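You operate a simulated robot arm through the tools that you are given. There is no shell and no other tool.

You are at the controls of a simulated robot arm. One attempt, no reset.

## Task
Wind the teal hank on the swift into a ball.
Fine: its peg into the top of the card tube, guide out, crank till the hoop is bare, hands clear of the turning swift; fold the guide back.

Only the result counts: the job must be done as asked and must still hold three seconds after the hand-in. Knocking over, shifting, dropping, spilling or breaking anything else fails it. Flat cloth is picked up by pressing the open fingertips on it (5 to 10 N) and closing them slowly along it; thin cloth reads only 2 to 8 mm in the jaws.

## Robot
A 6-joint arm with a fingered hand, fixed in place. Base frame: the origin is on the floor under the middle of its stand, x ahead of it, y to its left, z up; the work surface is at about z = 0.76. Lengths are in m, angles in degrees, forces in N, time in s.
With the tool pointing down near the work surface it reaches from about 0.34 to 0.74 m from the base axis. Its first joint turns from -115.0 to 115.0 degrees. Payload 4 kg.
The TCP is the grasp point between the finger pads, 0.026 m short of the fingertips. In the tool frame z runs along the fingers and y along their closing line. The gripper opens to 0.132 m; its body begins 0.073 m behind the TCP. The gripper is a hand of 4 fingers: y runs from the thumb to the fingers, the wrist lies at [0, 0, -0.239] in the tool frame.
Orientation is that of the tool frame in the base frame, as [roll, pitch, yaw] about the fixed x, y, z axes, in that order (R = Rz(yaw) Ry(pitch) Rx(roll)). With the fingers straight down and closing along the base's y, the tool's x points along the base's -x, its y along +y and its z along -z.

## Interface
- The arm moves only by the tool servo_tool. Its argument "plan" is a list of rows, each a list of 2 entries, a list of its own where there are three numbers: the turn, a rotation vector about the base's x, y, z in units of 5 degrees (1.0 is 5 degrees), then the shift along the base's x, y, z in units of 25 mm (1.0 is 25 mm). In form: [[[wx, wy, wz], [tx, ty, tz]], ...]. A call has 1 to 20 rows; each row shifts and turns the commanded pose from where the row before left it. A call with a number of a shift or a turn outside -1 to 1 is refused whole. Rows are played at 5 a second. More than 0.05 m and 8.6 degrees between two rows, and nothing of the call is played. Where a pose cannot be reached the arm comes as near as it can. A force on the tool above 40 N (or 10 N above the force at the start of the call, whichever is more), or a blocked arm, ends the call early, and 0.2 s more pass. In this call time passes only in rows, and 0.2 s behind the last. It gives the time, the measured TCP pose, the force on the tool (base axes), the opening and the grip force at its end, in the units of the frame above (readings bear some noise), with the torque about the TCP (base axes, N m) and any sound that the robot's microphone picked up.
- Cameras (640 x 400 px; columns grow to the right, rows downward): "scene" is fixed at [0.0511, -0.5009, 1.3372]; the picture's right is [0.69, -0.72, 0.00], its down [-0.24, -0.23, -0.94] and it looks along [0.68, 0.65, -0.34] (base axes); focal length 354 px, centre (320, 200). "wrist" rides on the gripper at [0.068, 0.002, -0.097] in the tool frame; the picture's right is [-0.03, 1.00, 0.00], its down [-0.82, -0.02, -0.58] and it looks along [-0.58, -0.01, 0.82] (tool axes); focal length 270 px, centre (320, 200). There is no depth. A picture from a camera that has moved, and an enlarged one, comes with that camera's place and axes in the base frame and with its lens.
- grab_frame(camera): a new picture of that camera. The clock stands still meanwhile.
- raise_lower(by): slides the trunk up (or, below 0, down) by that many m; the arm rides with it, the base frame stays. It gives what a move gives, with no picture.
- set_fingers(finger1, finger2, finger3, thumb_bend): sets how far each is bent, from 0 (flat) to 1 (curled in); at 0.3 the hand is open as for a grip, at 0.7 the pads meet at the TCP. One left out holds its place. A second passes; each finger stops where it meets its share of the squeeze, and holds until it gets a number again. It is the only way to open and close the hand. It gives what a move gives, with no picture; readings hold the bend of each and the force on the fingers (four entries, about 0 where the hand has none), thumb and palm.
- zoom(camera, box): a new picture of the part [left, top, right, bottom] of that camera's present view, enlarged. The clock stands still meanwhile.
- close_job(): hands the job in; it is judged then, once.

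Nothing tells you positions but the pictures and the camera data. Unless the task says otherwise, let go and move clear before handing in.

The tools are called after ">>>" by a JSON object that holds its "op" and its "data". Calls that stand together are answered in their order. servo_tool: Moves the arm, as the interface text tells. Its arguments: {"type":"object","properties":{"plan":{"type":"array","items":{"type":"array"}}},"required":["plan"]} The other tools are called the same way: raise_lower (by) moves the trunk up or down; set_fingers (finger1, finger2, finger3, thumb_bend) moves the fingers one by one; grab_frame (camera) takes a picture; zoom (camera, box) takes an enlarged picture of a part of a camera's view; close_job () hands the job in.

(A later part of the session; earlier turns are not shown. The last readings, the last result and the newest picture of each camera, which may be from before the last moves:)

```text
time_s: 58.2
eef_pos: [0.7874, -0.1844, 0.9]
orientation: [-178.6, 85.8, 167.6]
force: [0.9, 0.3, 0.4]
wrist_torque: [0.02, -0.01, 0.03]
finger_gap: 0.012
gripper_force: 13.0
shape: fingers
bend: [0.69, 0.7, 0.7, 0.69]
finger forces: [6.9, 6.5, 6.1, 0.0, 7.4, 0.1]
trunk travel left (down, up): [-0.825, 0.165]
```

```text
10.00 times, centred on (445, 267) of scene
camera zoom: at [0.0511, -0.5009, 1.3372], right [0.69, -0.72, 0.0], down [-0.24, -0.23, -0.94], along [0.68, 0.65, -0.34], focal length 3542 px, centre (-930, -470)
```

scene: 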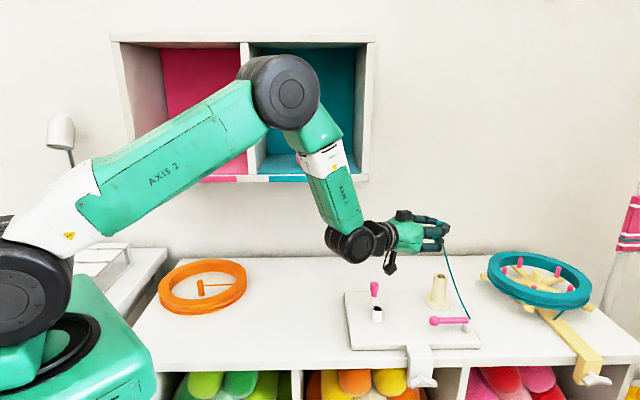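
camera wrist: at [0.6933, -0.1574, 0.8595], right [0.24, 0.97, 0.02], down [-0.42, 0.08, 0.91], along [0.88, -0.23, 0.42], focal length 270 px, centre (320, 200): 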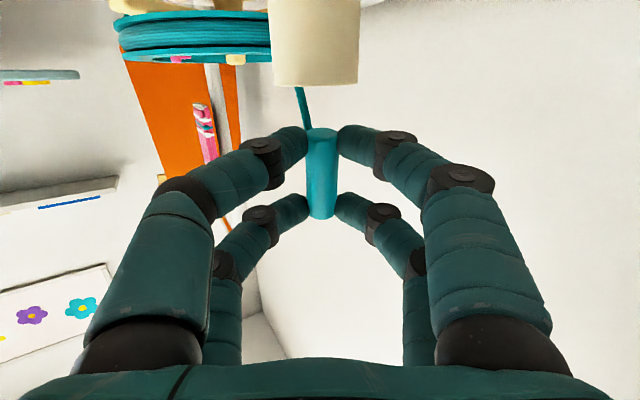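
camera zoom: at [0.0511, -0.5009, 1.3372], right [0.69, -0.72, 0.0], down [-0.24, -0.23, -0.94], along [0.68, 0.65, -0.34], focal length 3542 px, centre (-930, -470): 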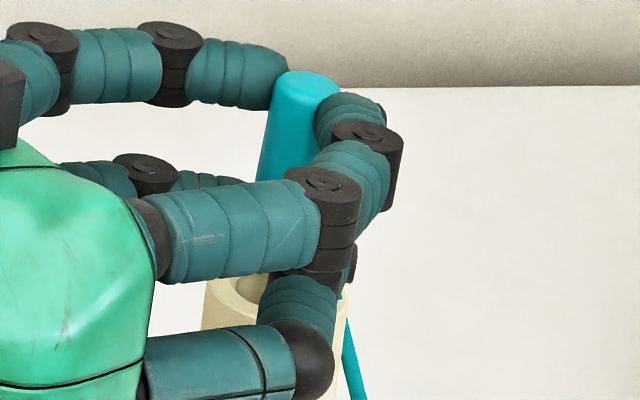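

Now it's slightly short (about 3 mm). I'll nudge outward and check once more.

>>> {"op": "servo_tool", "data": {"plan": [[[0, 0, 0], [0.13, 0.0, -0.12]]]}}

>>> {"op": "zoom", "data": {"camera": "wrist", "box": [250, 30, 400, 180]}}

>>> {"op": "zoom", "data": {"camera": "scene", "box": [430, 247, 460, 287]}}

```text
time_s: 58.6
eef_pos: [0.7897, -0.1849, 0.8973]
orientation: [-178.2, 85.7, 167.7]
force: [-0.7, 0.2, -0.5]
wrist_torque: [-0.03, 0.01, 0.01]
finger_gap: 0.012
gripper_force: 13.2
shape: fingers
bend: [0.69, 0.7, 0.7, 0.69]
finger forces: [6.8, 6.5, 5.9, 0.0, 7.4, 0.0]
trunk travel left (down, up): [-0.825, 0.165]
```

```text
2.67 times, centred on (325, 105) of wrist
camera zoom: at [0.6912, -0.159, 0.8359], right [0.24, 0.97, 0.02], down [-0.51, 0.11, 0.86], along [0.83, -0.22, 0.52], focal length 721 px, centre (307, 453)
```

zoom: 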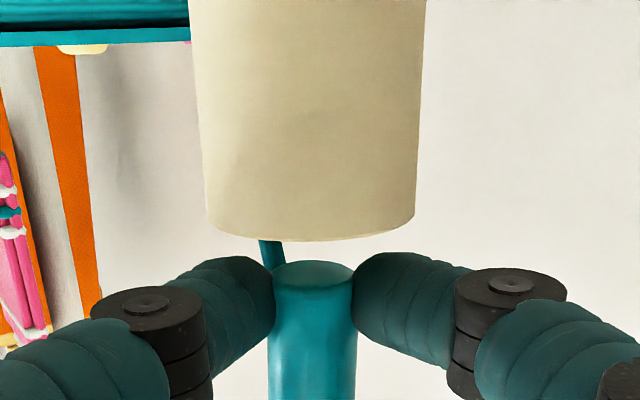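

```text
10.00 times, centred on (445, 267) of scene
camera zoom: at [0.0511, -0.5009, 1.3372], right [0.69, -0.72, 0.0], down [-0.24, -0.23, -0.94], along [0.68, 0.65, -0.34], focal length 3542 px, centre (-930, -470)
```

zoom: 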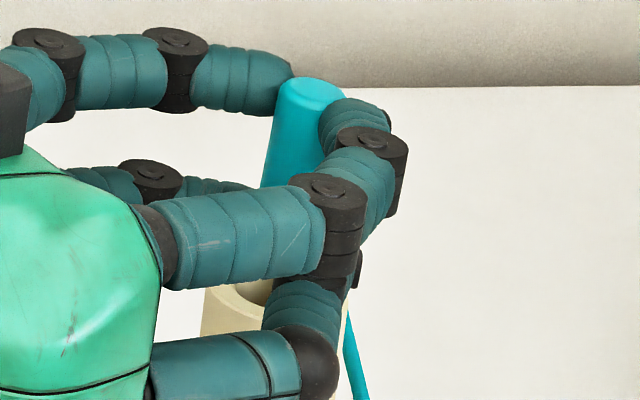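

Well aligned now. I'll lower 6 mm, then open only the lower (near) pair so the peg's lower end is free.

>>> {"op": "servo_tool", "data": {"plan": [[[0, 0, 0], [0.04, 0, -0.22]]]}}

>>> {"op": "set_fingers", "data": {"finger1": 0.6, "thumb_bend": 0.6}}

>>> {"op": "zoom", "data": {"camera": "wrist", "box": [240, 40, 400, 240]}}

>>> {"op": "zoom", "data": {"camera": "scene", "box": [430, 247, 460, 287]}}

```text
time_s: 59.0
eef_pos: [0.7915, -0.1839, 0.8904]
orientation: [-178.3, 85.8, 167.7]
force: [-0.6, -0.4, -0.1]
wrist_torque: [-0.03, -0.01, -0.02]
finger_gap: 0.0121
gripper_force: 13.3
shape: fingers
bend: [0.69, 0.7, 0.7, 0.69]
finger forces: [6.9, 6.5, 5.9, 0.0, 7.4, 0.0]
trunk travel left (down, up): [-0.825, 0.165]
```

```text
time_s: 60.0
eef_pos: [0.7922, -0.1852, 0.891]
orientation: [-178.4, 85.7, 167.7]
force: [0.3, -1.0, -0.2]
wrist_torque: [0.01, 0.0, -0.01]
finger_gap: 0.0316
gripper_force: 5.9
shape: fingers
bend: [0.6, 0.7, 0.7, 0.6]
finger forces: [0.0, 6.1, 6.3, 0.0, 0.0, 0.0]
trunk travel left (down, up): [-0.825, 0.165]
```

```text
2.00 times, centred on (320, 140) of wrist
camera zoom: at [0.6924, -0.1592, 0.8302], right [0.24, 0.97, 0.02], down [-0.51, 0.11, 0.86], along [0.83, -0.22, 0.52], focal length 541 px, centre (320, 320)
```

zoom: 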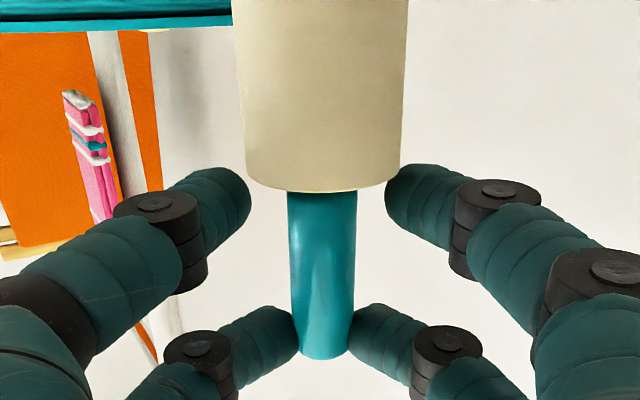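

```text
10.00 times, centred on (445, 267) of scene
camera zoom: at [0.0511, -0.5009, 1.3372], right [0.69, -0.72, 0.0], down [-0.24, -0.23, -0.94], along [0.68, 0.65, -0.34], focal length 3542 px, centre (-930, -470)
```

zoom: 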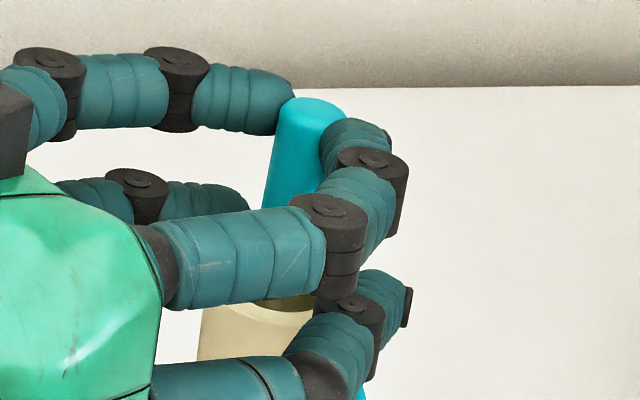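

The peg is holding in the upper pair. I'll open the lower pair wider than the tube and lower slowly into the hole.

>>> {"op": "set_fingers", "data": {"finger1": 0.47, "thumb_bend": 0.47}}

>>> {"op": "servo_tool", "data": {"plan": [[[0, 0, 0], [0, 0, -0.2]], [[0, 0, 0], [0, 0, -0.2]]]}}

>>> {"op": "zoom", "data": {"camera": "wrist", "box": [240, 40, 400, 240]}}

>>> {"op": "zoom", "data": {"camera": "scene", "box": [430, 247, 460, 287]}}

```text
time_s: 61.0
eef_pos: [0.7909, -0.1854, 0.8904]
orientation: [-178.4, 85.8, 167.6]
force: [0.0, -0.3, -0.9]
wrist_torque: [-0.02, 0.02, 0.02]
finger_gap: 0.0751
gripper_force: 6.0
shape: fingers
bend: [0.47, 0.7, 0.7, 0.47]
finger forces: [0.0, 6.3, 6.2, 0.0, 0.1, 0.0]
trunk travel left (down, up): [-0.825, 0.165]
```

```text
time_s: 61.6
eef_pos: [0.7919, -0.184, 0.8812]
orientation: [-178.3, 85.8, 167.7]
force: [-0.8, -0.4, 0.1]
wrist_torque: [0.02, -0.01, 0.01]
finger_gap: 0.0755
gripper_force: 6.5
shape: fingers
bend: [0.47, 0.7, 0.7, 0.47]
finger forces: [0.0, 6.3, 6.3, 0.0, 0.0, 0.0]
trunk travel left (down, up): [-0.825, 0.165]
```

```text
2.00 times, centred on (320, 140) of wrist
camera zoom: at [0.6923, -0.159, 0.8203], right [0.24, 0.97, 0.02], down [-0.51, 0.11, 0.86], along [0.83, -0.22, 0.52], focal length 541 px, centre (320, 320)
```

zoom: 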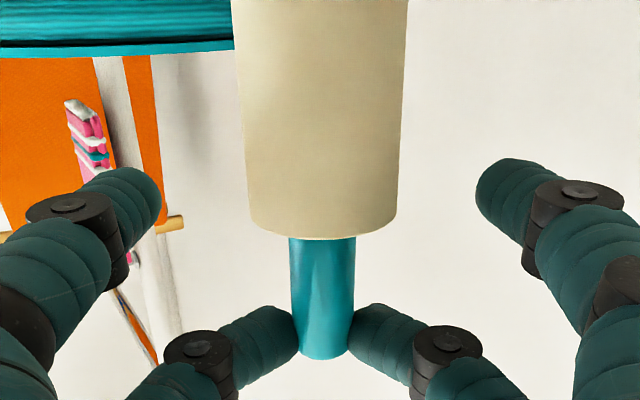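

```text
10.00 times, centred on (445, 267) of scene
camera zoom: at [0.0511, -0.5009, 1.3372], right [0.69, -0.72, 0.0], down [-0.24, -0.23, -0.94], along [0.68, 0.65, -0.34], focal length 3542 px, centre (-930, -470)
```

zoom: 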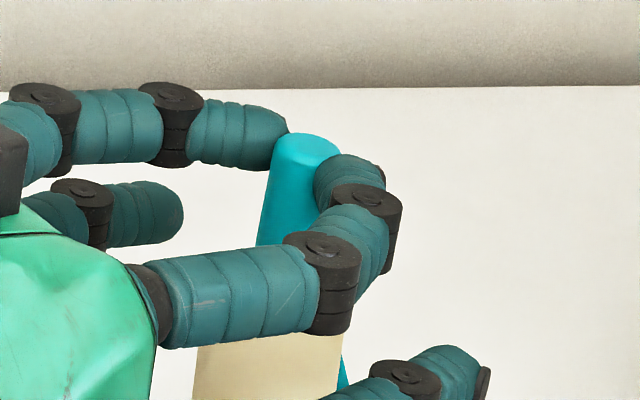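

No contact force, and the peg's lower end is going in behind the rim. I'll lower further, watching force.

>>> {"op": "servo_tool", "data": {"plan": [[[0, 0, 0], [0, 0, -0.2]], [[0, 0, 0], [0, 0, -0.2]]]}}

>>> {"op": "zoom", "data": {"camera": "scene", "box": [400, 237, 480, 307]}}

>>> {"op": "zoom", "data": {"camera": "wrist", "box": [240, 40, 400, 240]}}

```text
time_s: 62.2
eef_pos: [0.7917, -0.1843, 0.8719]
orientation: [-178.4, 85.8, 167.7]
force: [-0.5, -0.8, -0.2]
wrist_torque: [-0.03, 0.01, -0.01]
finger_gap: 0.0757
gripper_force: 6.1
shape: fingers
bend: [0.47, 0.7, 0.7, 0.47]
finger forces: [0.1, 6.2, 6.2, 0.1, 0.0, 0.0]
trunk travel left (down, up): [-0.825, 0.165]
```

```text
5.71 times, centred on (440, 272) of scene
camera zoom: at [0.0511, -0.5009, 1.3372], right [0.69, -0.72, 0.0], down [-0.24, -0.23, -0.94], along [0.68, 0.65, -0.34], focal length 2024 px, centre (-366, -211)
```

zoom: 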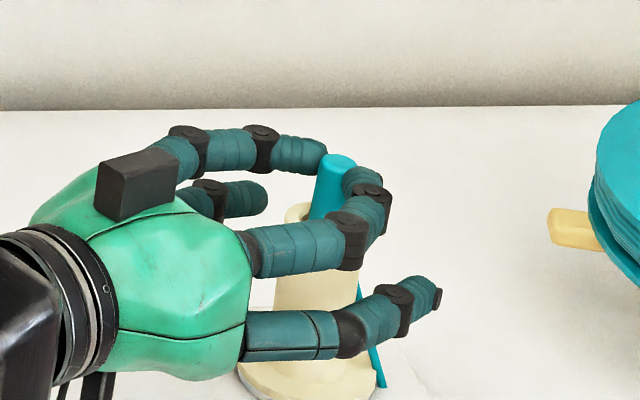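

```text
2.00 times, centred on (320, 140) of wrist
camera zoom: at [0.6919, -0.1591, 0.8103], right [0.24, 0.97, 0.02], down [-0.51, 0.11, 0.86], along [0.83, -0.22, 0.52], focal length 541 px, centre (320, 320)
```

zoom: 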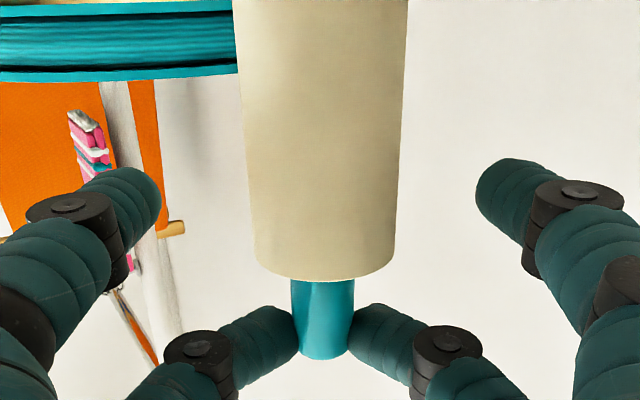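

>>> {"op": "zoom", "data": {"camera": "scene", "box": [370, 250, 460, 320]}}

```text
5.71 times, centred on (415, 285) of scene
camera zoom: at [0.0511, -0.5009, 1.3372], right [0.69, -0.72, 0.0], down [-0.24, -0.23, -0.94], along [0.68, 0.65, -0.34], focal length 2024 px, centre (-223, -286)
```

zoom: 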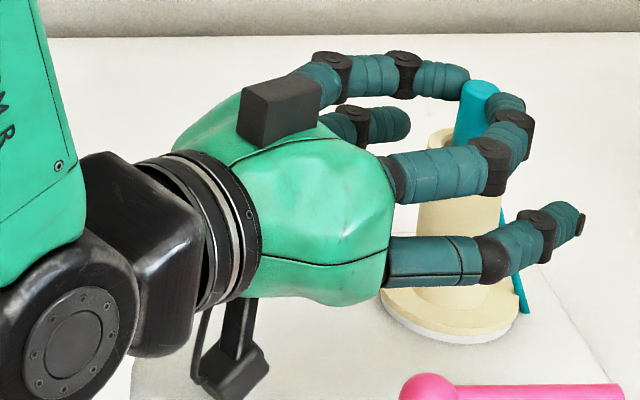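

The peg's lower end is about 15 mm inside the tube, and the camera box is getting close to the board, so I won't go lower. Releasing the peg now.

>>> {"op": "set_fingers", "data": {"finger2": 0.6, "finger3": 0.6}}

>>> {"op": "zoom", "data": {"camera": "scene", "box": [400, 237, 480, 307]}}

>>> {"op": "zoom", "data": {"camera": "wrist", "box": [240, 40, 400, 240]}}

```text
time_s: 63.2
eef_pos: [0.7899, -0.1843, 0.8715]
orientation: [-178.4, 85.9, 167.7]
force: [0.1, 1.2, -0.1]
wrist_torque: [0.02, -0.02, -0.02]
finger_gap: 0.0752
gripper_force: 0.1
shape: fingers
bend: [0.47, 0.6, 0.6, 0.47]
finger forces: [0.0, 0.1, 0.1, 0.1, 0.0, 0.0]
trunk travel left (down, up): [-0.825, 0.165]
```

```text
5.71 times, centred on (440, 272) of scene
camera zoom: at [0.0511, -0.5009, 1.3372], right [0.69, -0.72, 0.0], down [-0.24, -0.23, -0.94], along [0.68, 0.65, -0.34], focal length 2024 px, centre (-366, -211)
```

zoom: 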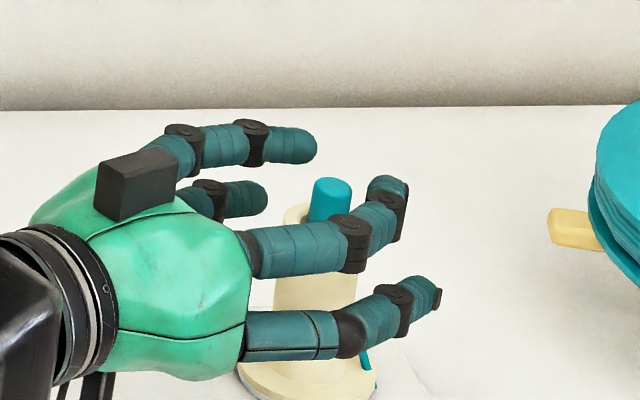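

```text
2.00 times, centred on (320, 140) of wrist
camera zoom: at [0.6919, -0.1591, 0.8103], right [0.24, 0.97, 0.02], down [-0.51, 0.11, 0.86], along [0.83, -0.22, 0.52], focal length 541 px, centre (320, 320)
```

zoom: 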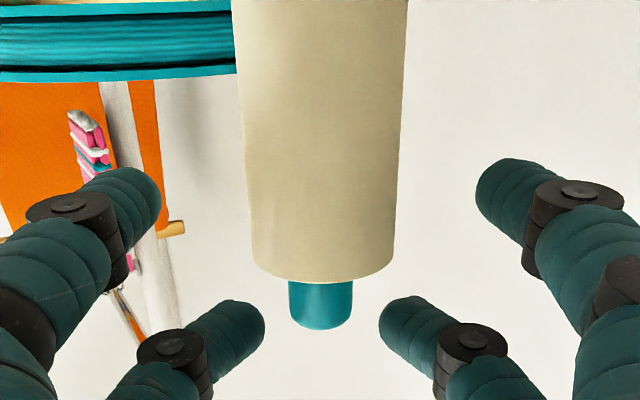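

The peg dropped upright into the tube and is seated with about 20 mm showing. I'll open the fingers, rise straight up and back away.

>>> {"op": "set_fingers", "data": {"finger1": 0.4, "finger2": 0.4, "finger3": 0.4, "thumb_bend": 0.4}}

>>> {"op": "servo_tool", "data": {"plan": [[[0, 0, 0], [0, 0, 0.4]], [[0, 0, 0], [0, 0, 0.8]], [[0, 0, 0], [0, 0, 0.9]], [[0, 0, 0], [0, 0, 0.9]], [[0, 0, 0], [0, 0, 0.9]], [[0, 0, 0], [-0.6, 0.14, 0.8]], [[0, 0, 0], [-0.9, 0.2, 0.5]], [[0, 0, 0], [-0.9, 0.2, 0]], [[0, 0, 0], [-0.9, 0.2, 0]]]}}

>>> {"op": "grab_frame", "data": {"camera": "scene"}}

>>> {"op": "zoom", "data": {"camera": "scene", "box": [340, 230, 500, 350]}}

```text
time_s: 64.2
eef_pos: [0.7912, -0.1855, 0.8711]
orientation: [-178.4, 85.8, 167.7]
force: [-0.5, -0.5, 0.5]
wrist_torque: [0.03, 0.03, -0.01]
finger_gap: 0.0993
gripper_force: 0.1
shape: fingers
bend: [0.4, 0.4, 0.4, 0.4]
finger forces: [0.0, 0.0, 0.0, 0.1, 0.0, 0.0]
trunk travel left (down, up): [-0.825, 0.165]
```

```text
time_s: 66.2
eef_pos: [0.709, -0.1667, 1.0019]
orientation: [-178.3, 85.9, 167.7]
force: [-0.4, -0.2, -1.3]
wrist_torque: [0.01, 0.01, -0.02]
finger_gap: 0.0994
gripper_force: 0.1
shape: fingers
bend: [0.4, 0.4, 0.4, 0.4]
finger forces: [0.1, 0.0, 0.0, 0.0, 0.0, 0.0]
trunk travel left (down, up): [-0.825, 0.165]
```

```text
taken
```

scene: 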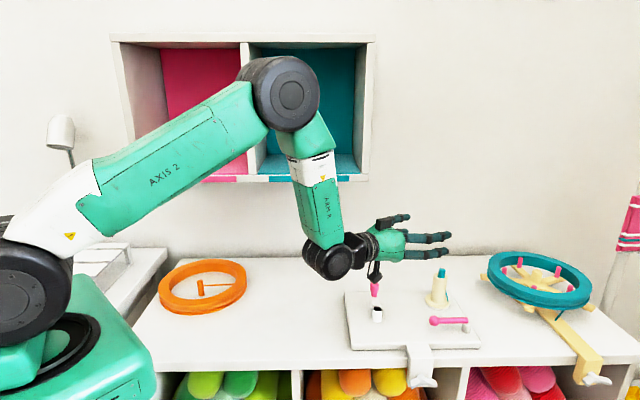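

```text
3.33 times, centred on (420, 290) of scene
camera zoom: at [0.0511, -0.5009, 1.3372], right [0.69, -0.72, 0.0], down [-0.24, -0.23, -0.94], along [0.68, 0.65, -0.34], focal length 1180 px, centre (-13, -100)
```

zoom: 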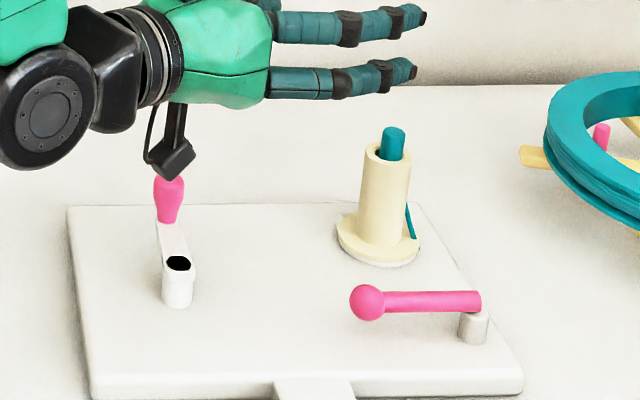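

The peg sits properly in the tube. Now I'll bring the hand back to tool-down (reverse tilt in the radial plane) to look at and handle the guide.

>>> {"op": "servo_tool", "data": {"plan": [[[0.2267, 0.974, 0], [-0.05, 0.01, 0.2]], [[0.2267, 0.974, 0], [-0.05, 0.01, 0.2]], [[0.2267, 0.974, 0], [-0.05, 0.01, 0]], [[0.2267, 0.974, 0], [-0.05, 0.01, 0]], [[0.2267, 0.974, 0], [-0.05, 0.01, 0]], [[0.2267, 0.974, 0], [-0.05, 0.01, 0]], [[0.2267, 0.974, 0], [-0.05, 0.01, 0]], [[0.2267, 0.974, 0], [-0.05, 0.01, 0]], [[0.2267, 0.974, 0], [-0.05, 0.01, 0]], [[0.2267, 0.974, 0], [-0.05, 0.01, 0]], [[0.2267, 0.974, 0], [-0.05, 0.01, 0]], [[0.2267, 0.974, 0], [-0.05, 0.01, 0]], [[0.2267, 0.974, 0], [-0.05, 0.01, 0]], [[0.2267, 0.974, 0], [-0.05, 0.01, 0]], [[0.2267, 0.974, 0], [-0.05, 0.01, 0]], [[0.2267, 0.974, 0], [-0.05, 0.01, 0]], [[0.2267, 0.974, 0], [-0.05, 0.01, 0]]]}}

>>> {"op": "grab_frame", "data": {"camera": "wrist"}}

>>> {"op": "grab_frame", "data": {"camera": "scene"}}

```text
time_s: 69.8
eef_pos: [0.6888, -0.1629, 1.0115]
orientation: [-179.0, 0.7, 167.0]
force: [0.2, 0.2, 0.3]
wrist_torque: [0.01, -0.03, -0.01]
finger_gap: 0.0991
gripper_force: 0.1
shape: fingers
bend: [0.4, 0.4, 0.4, 0.4]
finger forces: [0.0, 0.0, 0.1, 0.0, 0.0, 0.0]
trunk travel left (down, up): [-0.825, 0.165]
```

```text
taken
camera wrist: at [0.6203, -0.1446, 1.1069], right [0.25, 0.97, -0.01], down [0.79, -0.19, 0.59], along [0.57, -0.16, -0.81], focal length 270 px, centre (320, 200)
```

wrist: 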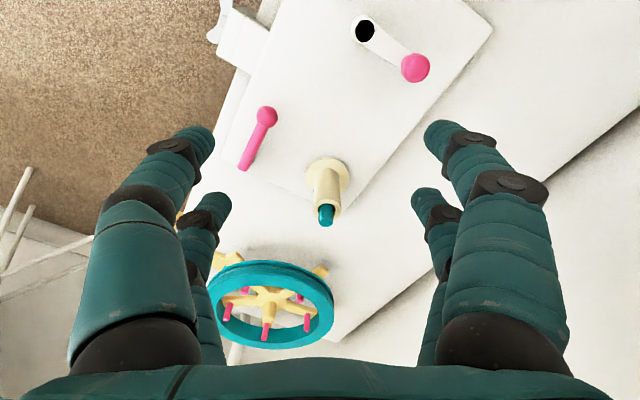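

```text
taken
```

scene: 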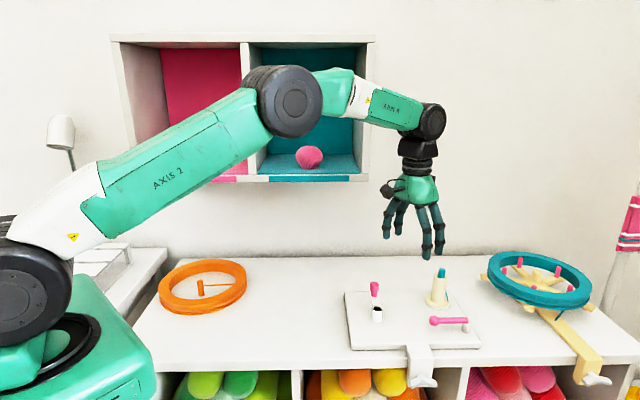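

>>> {"op": "zoom", "data": {"camera": "wrist", "box": [200, 80, 380, 240]}}

>>> {"op": "zoom", "data": {"camera": "scene", "box": [415, 290, 495, 350]}}

>>> {"op": "zoom", "data": {"camera": "scene", "box": [460, 240, 620, 350]}}

```text
2.50 times, centred on (290, 160) of wrist
camera zoom: at [0.6203, -0.1446, 1.1069], right [0.25, 0.97, -0.01], down [0.79, -0.19, 0.59], along [0.57, -0.16, -0.81], focal length 676 px, centre (395, 300)
```

zoom: 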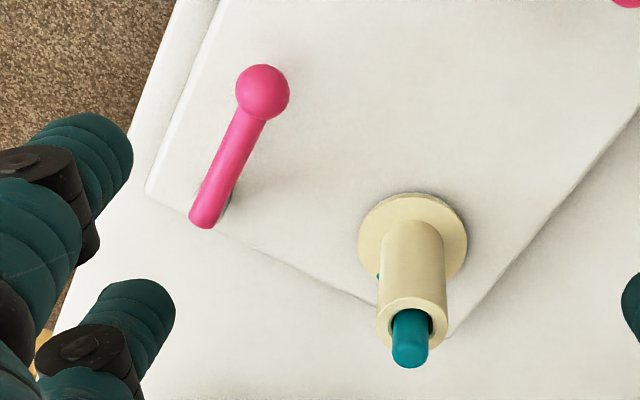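

```text
6.67 times, centred on (455, 320) of scene
camera zoom: at [0.0511, -0.5009, 1.3372], right [0.69, -0.72, 0.0], down [-0.24, -0.23, -0.94], along [0.68, 0.65, -0.34], focal length 2361 px, centre (-580, -600)
```

zoom: 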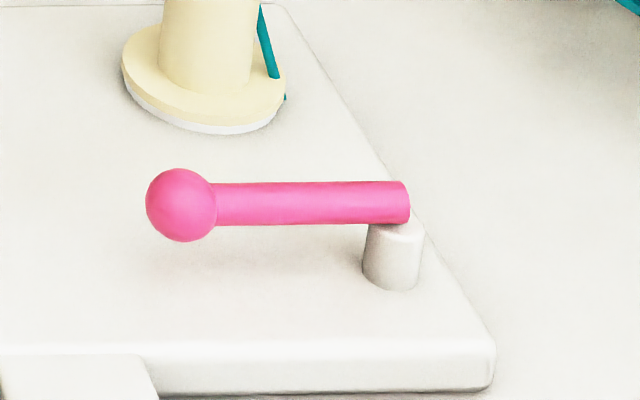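

```text
3.64 times, centred on (540, 295) of scene
camera zoom: at [0.0511, -0.5009, 1.3372], right [0.69, -0.72, 0.0], down [-0.24, -0.23, -0.94], along [0.68, 0.65, -0.34], focal length 1288 px, centre (-480, -146)
```

zoom: 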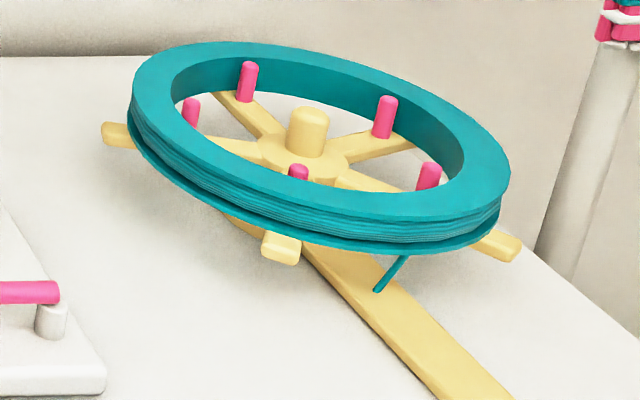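

The guide rod pivots on the post at about (0.754, -0.287), with its ball end at about (0.702, -0.232). I'll straddle the rod near the ball with the far finger pair and feel gently which way it swings.

>>> {"op": "set_fingers", "data": {"finger1": 0.1, "finger2": 0.54, "finger3": 0.54, "thumb_bend": 0.1}}

>>> {"op": "servo_tool", "data": {"plan": [[[0, 0, 0], [0.01, -0.57, -0.8]], [[0, 0, 0], [0.01, -0.57, -0.8]], [[0, 0, 0], [0.01, -0.57, -0.8]], [[0, 0, 0], [0.01, -0.57, -0.8]], [[0, 0, 0], [0.01, -0.57, -0.8]]]}}

>>> {"op": "grab_frame", "data": {"camera": "wrist"}}

```text
time_s: 70.8
eef_pos: [0.6888, -0.1622, 1.0105]
orientation: [-179.1, 0.8, 167.1]
force: [-0.1, 0.1, 0.3]
wrist_torque: [0.0, -0.02, 0.0]
finger_gap: 0.1732
gripper_force: 0.0
shape: fingers
bend: [0.1, 0.54, 0.54, 0.1]
finger forces: [0.1, 0.0, 0.1, 0.1, 0.0, 0.1]
trunk travel left (down, up): [-0.825, 0.165]
```

```text
time_s: 72.0
eef_pos: [0.6902, -0.2349, 0.9103]
orientation: [-179.2, 0.8, 166.9]
force: [-0.6, 0.7, -0.1]
wrist_torque: [0.03, 0.01, -0.05]
finger_gap: 0.173
gripper_force: 0.1
shape: fingers
bend: [0.1, 0.54, 0.54, 0.1]
finger forces: [0.1, 0.0, 0.1, 0.0, 0.0, 0.0]
trunk travel left (down, up): [-0.825, 0.165]
```

```text
taken
camera wrist: at [0.6211, -0.2162, 1.0063], right [0.25, 0.97, -0.01], down [0.78, -0.19, 0.59], along [0.57, -0.16, -0.81], focal length 270 px, centre (320, 200)
```

wrist: 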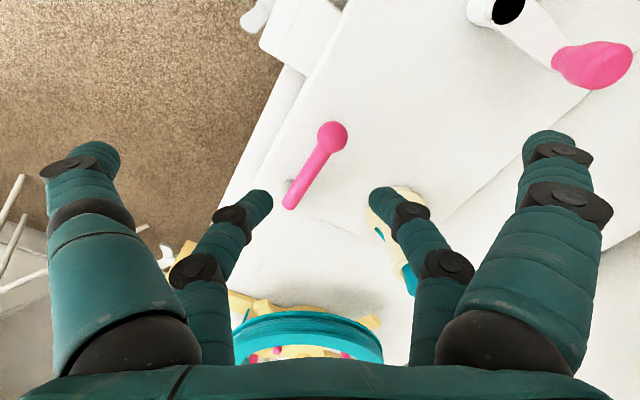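

>>> {"op": "servo_tool", "data": {"plan": [[[0, 0, 0], [0.04, -0.05, -0.8]], [[0, 0, 0], [0.04, -0.05, -0.8]], [[0, 0, 0], [0, 0, -0.8]], [[0, 0, 0], [0, 0, -0.55]]]}}

>>> {"op": "grab_frame", "data": {"camera": "wrist"}}

>>> {"op": "zoom", "data": {"camera": "scene", "box": [380, 240, 500, 350]}}

```text
time_s: 73.0
eef_pos: [0.6916, -0.2358, 0.8367]
orientation: [-179.1, 0.8, 167.0]
force: [-0.2, -0.1, 0.3]
wrist_torque: [0.02, -0.04, 0.0]
finger_gap: 0.1733
gripper_force: 0.1
shape: fingers
bend: [0.1, 0.54, 0.54, 0.1]
finger forces: [0.0, 0.0, 0.0, 0.1, 0.0, 0.0]
trunk travel left (down, up): [-0.825, 0.165]
```

```text
taken
camera wrist: at [0.6237, -0.2175, 0.9332], right [0.25, 0.97, -0.01], down [0.78, -0.19, 0.59], along [0.57, -0.16, -0.81], focal length 270 px, centre (320, 200)
```

wrist: 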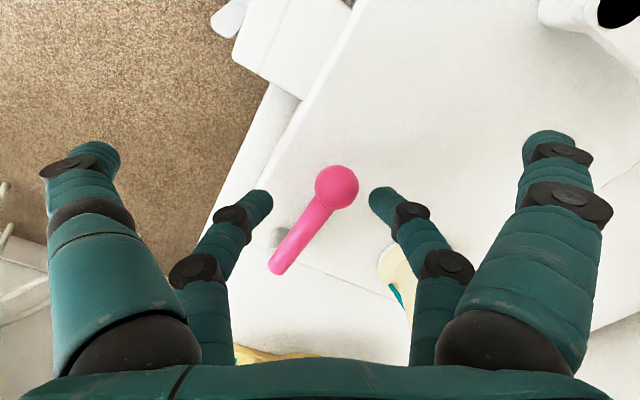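

```text
3.64 times, centred on (440, 295) of scene
camera zoom: at [0.0511, -0.5009, 1.3372], right [0.69, -0.72, 0.0], down [-0.24, -0.23, -0.94], along [0.68, 0.65, -0.34], focal length 1288 px, centre (-116, -146)
```

zoom: 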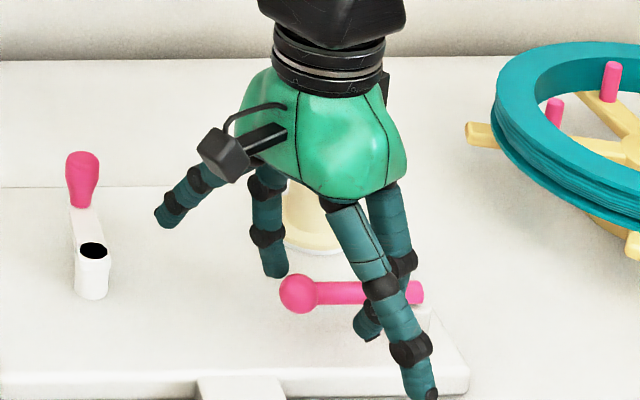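

The rod is between the far fingers. I'll first push the ball end gently towards the front (outward off the board) and watch the force.

>>> {"op": "servo_tool", "data": {"plan": [[[0, 0, 0], [-0.146, -0.136, 0]], [[0, 0, 0], [-0.146, -0.136, 0]], [[0, 0, 0], [-0.146, -0.136, 0]], [[0, 0, 0], [-0.146, -0.136, 0]]]}}

>>> {"op": "grab_frame", "data": {"camera": "wrist"}}

```text
time_s: 74.0
eef_pos: [0.6766, -0.2484, 0.8366]
orientation: [-179.1, 0.8, 167.0]
force: [0.2, 0.5, -0.1]
wrist_torque: [0.0, 0.0, 0.01]
finger_gap: 0.1731
gripper_force: 0.1
shape: fingers
bend: [0.1, 0.53, 0.54, 0.1]
finger forces: [0.1, 0.4, 0.1, 0.0, 0.0, 0.0]
trunk travel left (down, up): [-0.825, 0.165]
```

```text
taken
camera wrist: at [0.6087, -0.2315, 0.9338], right [0.25, 0.97, -0.01], down [0.78, -0.19, 0.59], along [0.57, -0.16, -0.81], focal length 270 px, centre (320, 200)
```

wrist: 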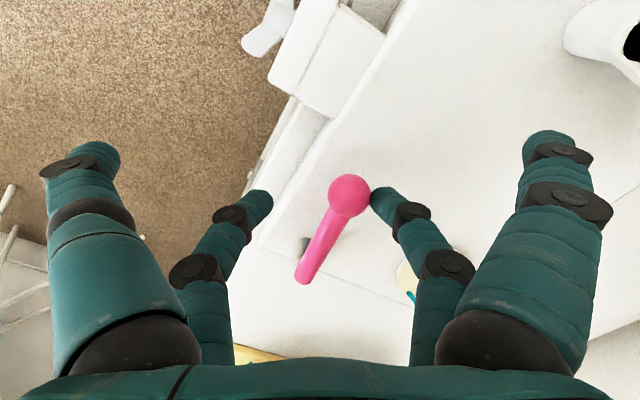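

The ball end appears to have moved with almost no force. I'll continue a bit along the arc to confirm.

>>> {"op": "servo_tool", "data": {"plan": [[[0, 0, 0], [-0.12, -0.16, 0]], [[0, 0, 0], [-0.11, -0.165, 0]], [[0, 0, 0], [-0.1, -0.17, 0]], [[0, 0, 0], [-0.09, -0.175, 0]]]}}

>>> {"op": "grab_frame", "data": {"camera": "wrist"}}

>>> {"op": "zoom", "data": {"camera": "scene", "box": [380, 240, 500, 350]}}

```text
time_s: 75.0
eef_pos: [0.6667, -0.2663, 0.8374]
orientation: [-179.2, 0.8, 167.1]
force: [-0.5, -0.2, -0.2]
wrist_torque: [0.02, 0.0, 0.02]
finger_gap: 0.173
gripper_force: 0.2
shape: fingers
bend: [0.1, 0.53, 0.54, 0.1]
finger forces: [0.0, 0.5, 0.0, 0.0, 0.0, 0.0]
trunk travel left (down, up): [-0.825, 0.165]
```

```text
taken
camera wrist: at [0.598, -0.2482, 0.9338], right [0.25, 0.97, -0.01], down [0.78, -0.19, 0.59], along [0.57, -0.16, -0.81], focal length 270 px, centre (320, 200)
```

wrist: 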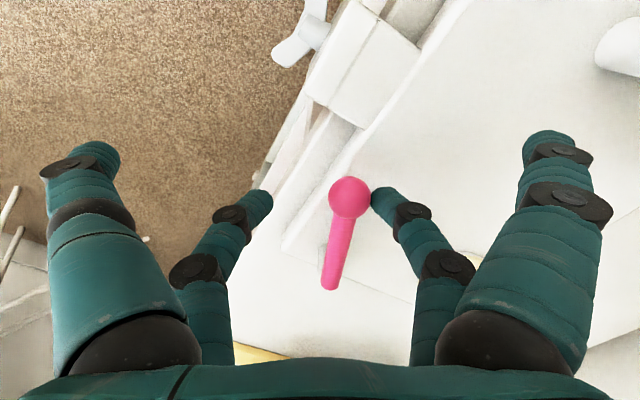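

```text
3.64 times, centred on (440, 295) of scene
camera zoom: at [0.0511, -0.5009, 1.3372], right [0.69, -0.72, 0.0], down [-0.24, -0.23, -0.94], along [0.68, 0.65, -0.34], focal length 1288 px, centre (-116, -146)
```

zoom: 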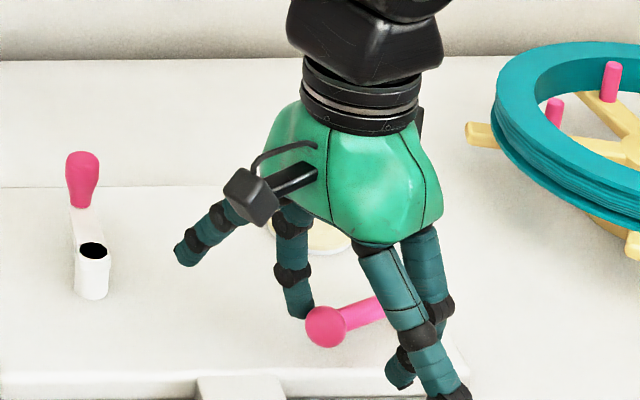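

The guide swings freely towards the front with about 0.5 N. I'll follow its arc with the right far finger pushing the ball.

>>> {"op": "servo_tool", "data": {"plan": [[[0, 0, 0], [-0.062, -0.234, 0]], [[0, 0, 0], [-0.062, -0.234, 0]], [[0, 0, 0], [-0.108, -0.25, 0]], [[0, 0, 0], [-0.108, -0.25, 0]], [[0, 0, 0], [-0.064, -0.264, 0]], [[0, 0, 0], [-0.064, -0.264, 0]], [[0, 0, 0], [-0.016, -0.27, 0]], [[0, 0, 0], [-0.016, -0.27, 0]], [[0, 0, 0], [0.032, -0.27, 0]], [[0, 0, 0], [0.032, -0.27, 0]]]}}

>>> {"op": "grab_frame", "data": {"camera": "wrist"}}

>>> {"op": "zoom", "data": {"camera": "scene", "box": [380, 220, 600, 370]}}

```text
time_s: 77.2
eef_pos: [0.6561, -0.332, 0.8373]
orientation: [-179.1, 0.8, 166.9]
force: [0.4, 0.3, 0.3]
wrist_torque: [-0.01, -0.01, 0.01]
finger_gap: 0.1729
gripper_force: 0.1
shape: fingers
bend: [0.1, 0.53, 0.54, 0.1]
finger forces: [0.0, 0.3, 0.0, 0.1, 0.1, 0.0]
trunk travel left (down, up): [-0.825, 0.165]
```

```text
taken
camera wrist: at [0.5873, -0.3131, 0.9332], right [0.25, 0.97, -0.01], down [0.78, -0.19, 0.59], along [0.57, -0.16, -0.81], focal length 270 px, centre (320, 200)
```

wrist: 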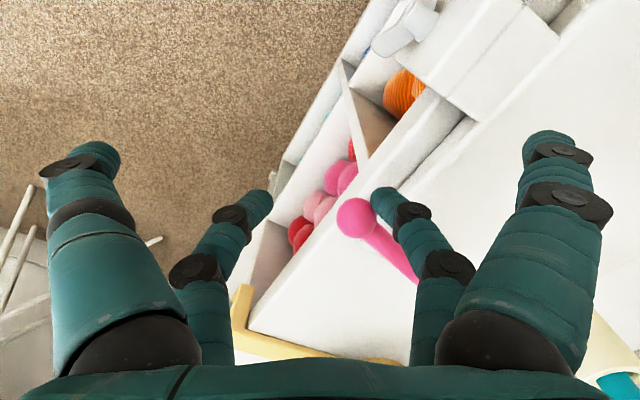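

```text
2.67 times, centred on (490, 295) of scene
camera zoom: at [0.0511, -0.5009, 1.3372], right [0.69, -0.72, 0.0], down [-0.24, -0.23, -0.94], along [0.68, 0.65, -0.34], focal length 944 px, centre (-133, -53)
```

zoom: 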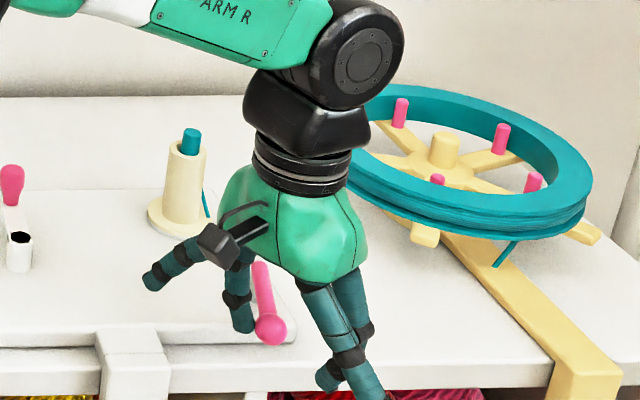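

The guide now points off the front at about 207° azimuth and is still free. I'll tilt the hand outward 20° for reach while keeping the finger behind the ball.

>>> {"op": "servo_tool", "data": {"plan": [[[-0.454, -0.891, 0], [-0.037, -0.079, -0.04]], [[-0.454, -0.891, 0], [-0.037, -0.079, -0.04]], [[-0.454, -0.891, 0], [-0.037, -0.079, -0.04]], [[-0.454, -0.891, 0], [-0.037, -0.079, -0.04]]]}}

>>> {"op": "grab_frame", "data": {"camera": "wrist"}}

>>> {"op": "zoom", "data": {"camera": "scene", "box": [380, 220, 600, 370]}}

```text
time_s: 78.2
eef_pos: [0.6511, -0.3391, 0.834]
orientation: [-174.1, 20.3, 167.9]
force: [-0.6, 0.5, -0.1]
wrist_torque: [0.01, 0.02, 0.02]
finger_gap: 0.1732
gripper_force: 0.6
shape: fingers
bend: [0.1, 0.53, 0.54, 0.1]
finger forces: [0.1, 0.4, 0.0, 0.1, 0.0, 0.0]
trunk travel left (down, up): [-0.825, 0.165]
```

```text
taken
camera wrist: at [0.5578, -0.3077, 0.9006], right [0.27, 0.96, -0.09], down [0.56, -0.08, 0.82], along [0.78, -0.27, -0.56], focal length 270 px, centre (320, 200)
```

wrist: 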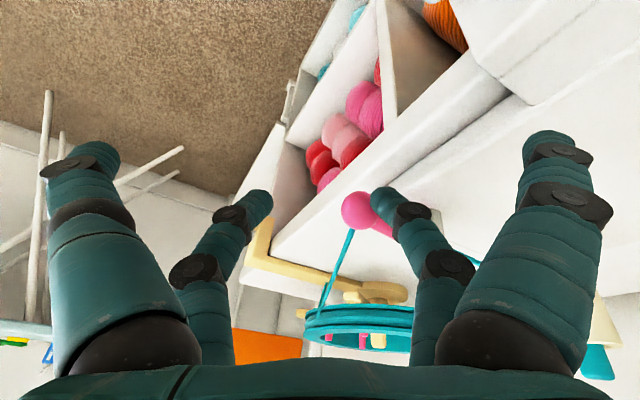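

```text
2.67 times, centred on (490, 295) of scene
camera zoom: at [0.0511, -0.5009, 1.3372], right [0.69, -0.72, 0.0], down [-0.24, -0.23, -0.94], along [0.68, 0.65, -0.34], focal length 944 px, centre (-133, -53)
```

zoom: 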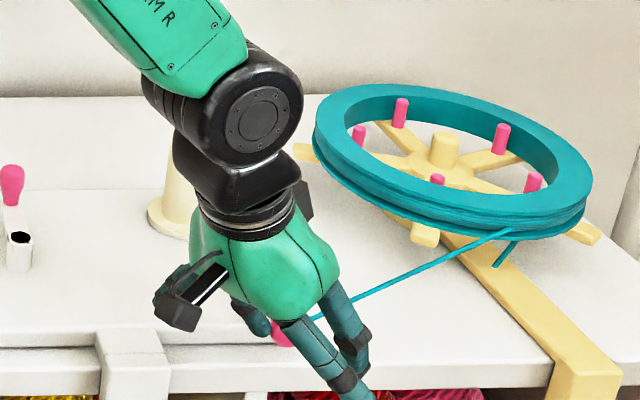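

The strand now runs from the swift to the guide ball, so the guide has engaged at around 215°. I'll push on a bit to make sure it's fully out.

>>> {"op": "servo_tool", "data": {"plan": [[[0, 0, 0], [0.12, -0.25, 0]], [[0, 0, 0], [0.16, -0.25, 0]]]}}

>>> {"op": "servo_tool", "data": {"plan": [[[0, 0, 0], [0.18, -0.22, 0]], [[0, 0, 0], [0.2, -0.2, 0]]]}}

>>> {"op": "grab_frame", "data": {"camera": "wrist"}}

>>> {"op": "zoom", "data": {"camera": "scene", "box": [380, 220, 600, 370]}}

```text
time_s: 78.8
eef_pos: [0.6573, -0.351, 0.8334]
orientation: [-174.1, 20.1, 167.9]
force: [-2.3, 2.1, 0.6]
wrist_torque: [0.06, 0.03, 0.16]
finger_gap: 0.173
gripper_force: 2.2
shape: fingers
bend: [0.1, 0.53, 0.54, 0.1]
finger forces: [0.1, 4.1, 0.0, 0.0, 0.0, 0.0]
trunk travel left (down, up): [-0.825, 0.165]
```

```text
time_s: 79.5
eef_pos: [0.6631, -0.3571, 0.8283]
orientation: [-174.3, 19.0, 168.1]
force: [-9.3, 8.6, 1.3]
wrist_torque: [0.2, 0.1, 0.6]
finger_gap: 0.1732
gripper_force: 5.1
shape: fingers
bend: [0.1, 0.49, 0.54, 0.1]
finger forces: [0.1, 10.5, 0.0, 0.0, 0.0, 0.0]
trunk travel left (down, up): [-0.825, 0.165]
stopped in row 2: the force on the tool passed its limit at 40 N (the readings are from after the stop); the commanded pose is now the measured one
```

```text
taken
camera wrist: at [0.5703, -0.3284, 0.8965], right [0.26, 0.96, -0.08], down [0.58, -0.09, 0.81], along [0.77, -0.26, -0.58], focal length 270 px, centre (320, 200)
```

wrist: 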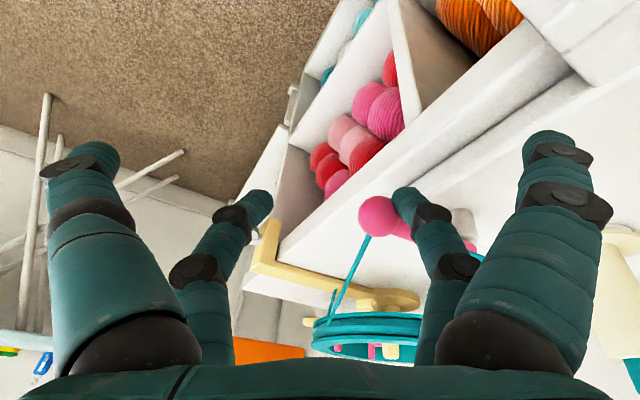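

```text
2.67 times, centred on (490, 295) of scene
camera zoom: at [0.0511, -0.5009, 1.3372], right [0.69, -0.72, 0.0], down [-0.24, -0.23, -0.94], along [0.68, 0.65, -0.34], focal length 944 px, centre (-133, -53)
```

zoom: 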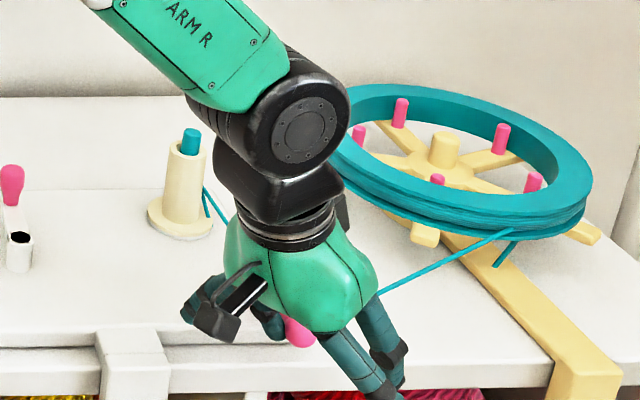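

The guide has hit its stop, fully out, and the strand runs from swift to guide to tube. I'll back the finger off and rise clear without disturbing it.

>>> {"op": "servo_tool", "data": {"plan": [[[0, 0, 0], [-0.2, 0.22, 0]], [[0, 0, 0], [-0.1, 0.1, 0.3]], [[0, 0, 0], [0, 0, 0.8]], [[0, 0, 0], [0, 0, 0.9]], [[0, 0, 0], [0, 0, 0.9]], [[0, 0, 0], [0, 0, 0.9]], [[0, 0, 0], [0, 0, 0.9]], [[0, 0, 0], [0, 0, 0.9]]]}}

>>> {"op": "servo_tool", "data": {"plan": [[[0.454, 0.891, 0], [-0.3, 0.5, 0]], [[0.454, 0.891, 0], [-0.3, 0.6, 0]], [[0.454, 0.891, 0], [-0.3, 0.6, 0]], [[0.454, 0.891, 0], [-0.3, 0.6, 0]], [[0, 0, 0], [-0.2, 0.6, 0]], [[0, 0, 0], [0, 0.6, 0]]]}}

>>> {"op": "grab_frame", "data": {"camera": "wrist"}}

>>> {"op": "zoom", "data": {"camera": "scene", "box": [340, 230, 620, 390]}}

```text
time_s: 81.3
eef_pos: [0.6561, -0.3514, 0.9691]
orientation: [-174.3, 19.3, 167.9]
force: [0.4, -0.4, 0.1]
wrist_torque: [0.01, 0.0, 0.01]
finger_gap: 0.173
gripper_force: 0.0
shape: fingers
bend: [0.1, 0.54, 0.54, 0.1]
finger forces: [0.0, 0.1, 0.0, 0.0, 0.1, 0.1]
trunk travel left (down, up): [-0.825, 0.165]
```

```text
time_s: 82.7
eef_pos: [0.6215, -0.2647, 0.9698]
orientation: [-179.4, -0.1, 167.1]
force: [-0.4, -0.2, 0.2]
wrist_torque: [-0.03, 0.01, 0.02]
finger_gap: 0.1729
gripper_force: 0.1
shape: fingers
bend: [0.1, 0.54, 0.54, 0.1]
finger forces: [0.0, 0.0, 0.0, 0.1, 0.1, 0.1]
trunk travel left (down, up): [-0.825, 0.165]
```

```text
taken
camera wrist: at [0.5539, -0.2471, 1.0665], right [0.25, 0.97, -0.01], down [0.79, -0.2, 0.58], along [0.56, -0.15, -0.82], focal length 270 px, centre (320, 200)
```

wrist: 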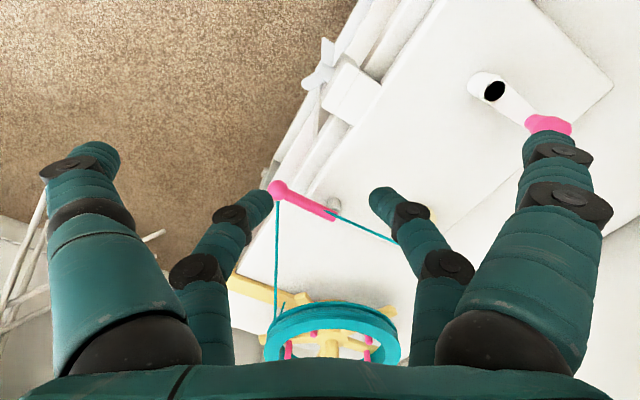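

```text
2.29 times, centred on (480, 310) of scene
camera zoom: at [0.0511, -0.5009, 1.3372], right [0.69, -0.72, 0.0], down [-0.24, -0.23, -0.94], along [0.68, 0.65, -0.34], focal length 810 px, centre (-46, -51)
```

zoom: 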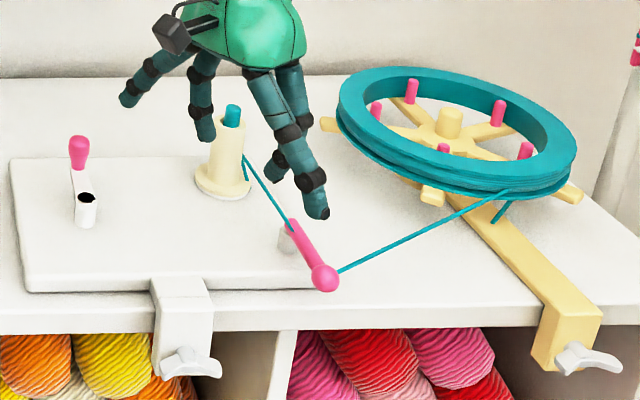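

The guide is out and the yarn is threaded. Next is the crank: I'll move above its pink knob with four fingers set as a loose cage.

>>> {"op": "set_fingers", "data": {"finger1": 0.54, "finger2": 0.54, "finger3": 0.54, "thumb_bend": 0.54}}

>>> {"op": "servo_tool", "data": {"plan": [[[0, 0, 0], [0.31, 0.92, 0]], [[0, 0, 0], [0.31, 0.92, 0]], [[0, 0, 0], [0.31, 0.92, 0]], [[0, 0, 0], [0.31, 0.92, 0]], [[0, 0, 0], [0.31, 0.92, 0]], [[0, 0, 0], [0.31, 0.92, 0]], [[0, 0, 0], [0.31, 0.92, -0.3]], [[0, 0, 0], [0.31, 0.92, -0.3]]]}}

>>> {"op": "grab_frame", "data": {"camera": "wrist"}}

>>> {"op": "zoom", "data": {"camera": "wrist", "box": [230, 80, 430, 260]}}

```text
time_s: 83.7
eef_pos: [0.6209, -0.2652, 0.9684]
orientation: [-179.4, 0.0, 167.1]
force: [0.4, -0.3, -0.3]
wrist_torque: [0.0, 0.02, -0.01]
finger_gap: 0.0531
gripper_force: 0.0
shape: fingers
bend: [0.54, 0.54, 0.54, 0.54]
finger forces: [0.0, 0.0, 0.0, 0.1, 0.0, 0.0]
trunk travel left (down, up): [-0.825, 0.165]
```

```text
time_s: 85.5
eef_pos: [0.6858, -0.0799, 0.9547]
orientation: [-179.5, 0.0, 167.0]
force: [0.3, 0.1, 1.2]
wrist_torque: [-0.01, 0.0, 0.01]
finger_gap: 0.0528
gripper_force: 0.0
shape: fingers
bend: [0.54, 0.54, 0.54, 0.54]
finger forces: [0.0, 0.1, 0.1, 0.0, 0.1, 0.0]
trunk travel left (down, up): [-0.825, 0.165]
```

```text
taken
camera wrist: at [0.6165, -0.0637, 1.0515], right [0.25, 0.97, -0.01], down [0.79, -0.2, 0.58], along [0.56, -0.15, -0.82], focal length 270 px, centre (320, 200)
```

wrist: 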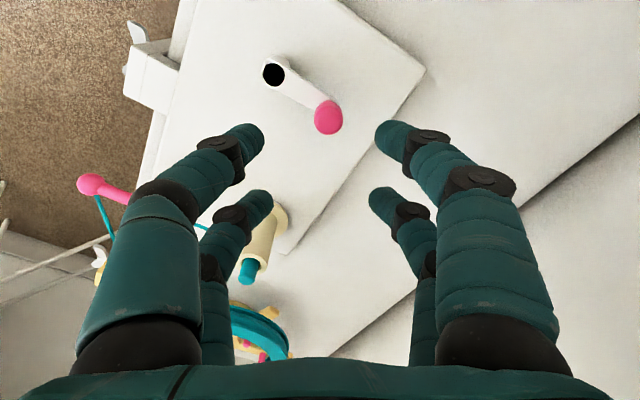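

```text
2.22 times, centred on (330, 170) of wrist
camera zoom: at [0.6165, -0.0637, 1.0515], right [0.25, 0.97, -0.01], down [0.79, -0.2, 0.58], along [0.56, -0.15, -0.82], focal length 601 px, centre (298, 267)
```

zoom: 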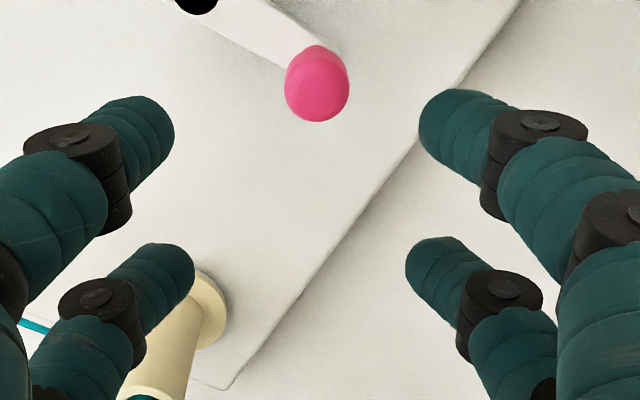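

>>> {"op": "servo_tool", "data": {"plan": [[[0, 0, 0], [-0.05, 0.1, -0.9]], [[0, 0, 0], [-0.02, 0.04, -0.9]], [[0, 0, 0], [0, 0, -0.9]]]}}

>>> {"op": "zoom", "data": {"camera": "wrist", "box": [220, 60, 420, 260]}}

>>> {"op": "zoom", "data": {"camera": "scene", "box": [320, 240, 440, 340]}}

```text
time_s: 86.3
eef_pos: [0.6822, -0.0766, 0.8864]
orientation: [-179.4, -0.1, 167.1]
force: [-0.9, -0.4, -0.2]
wrist_torque: [0.03, 0.0, 0.0]
finger_gap: 0.053
gripper_force: 0.0
shape: fingers
bend: [0.54, 0.54, 0.54, 0.54]
finger forces: [0.0, 0.1, 0.0, 0.0, 0.0, 0.0]
trunk travel left (down, up): [-0.825, 0.165]
```

```text
2.00 times, centred on (320, 160) of wrist
camera zoom: at [0.6154, -0.0596, 0.9842], right [0.25, 0.97, -0.01], down [0.79, -0.2, 0.58], along [0.56, -0.15, -0.82], focal length 541 px, centre (320, 280)
```

zoom: 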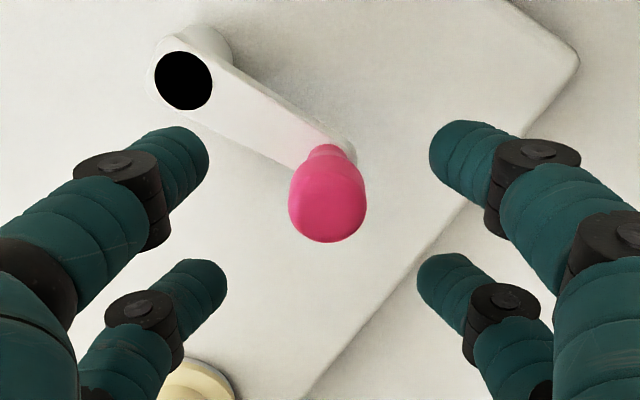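

```text
4.00 times, centred on (380, 290) of scene
camera zoom: at [0.0511, -0.5009, 1.3372], right [0.69, -0.72, 0.0], down [-0.24, -0.23, -0.94], along [0.68, 0.65, -0.34], focal length 1417 px, centre (80, -160)
```

zoom: 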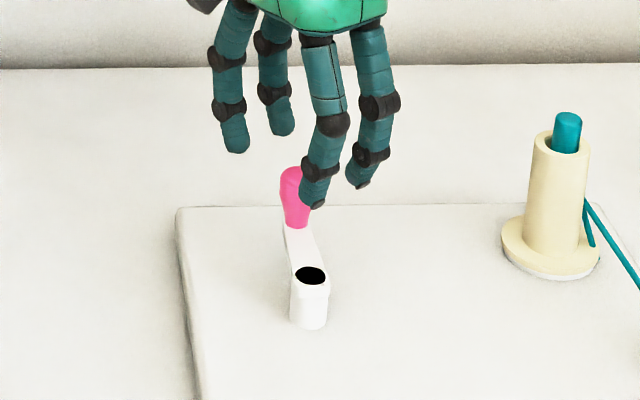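

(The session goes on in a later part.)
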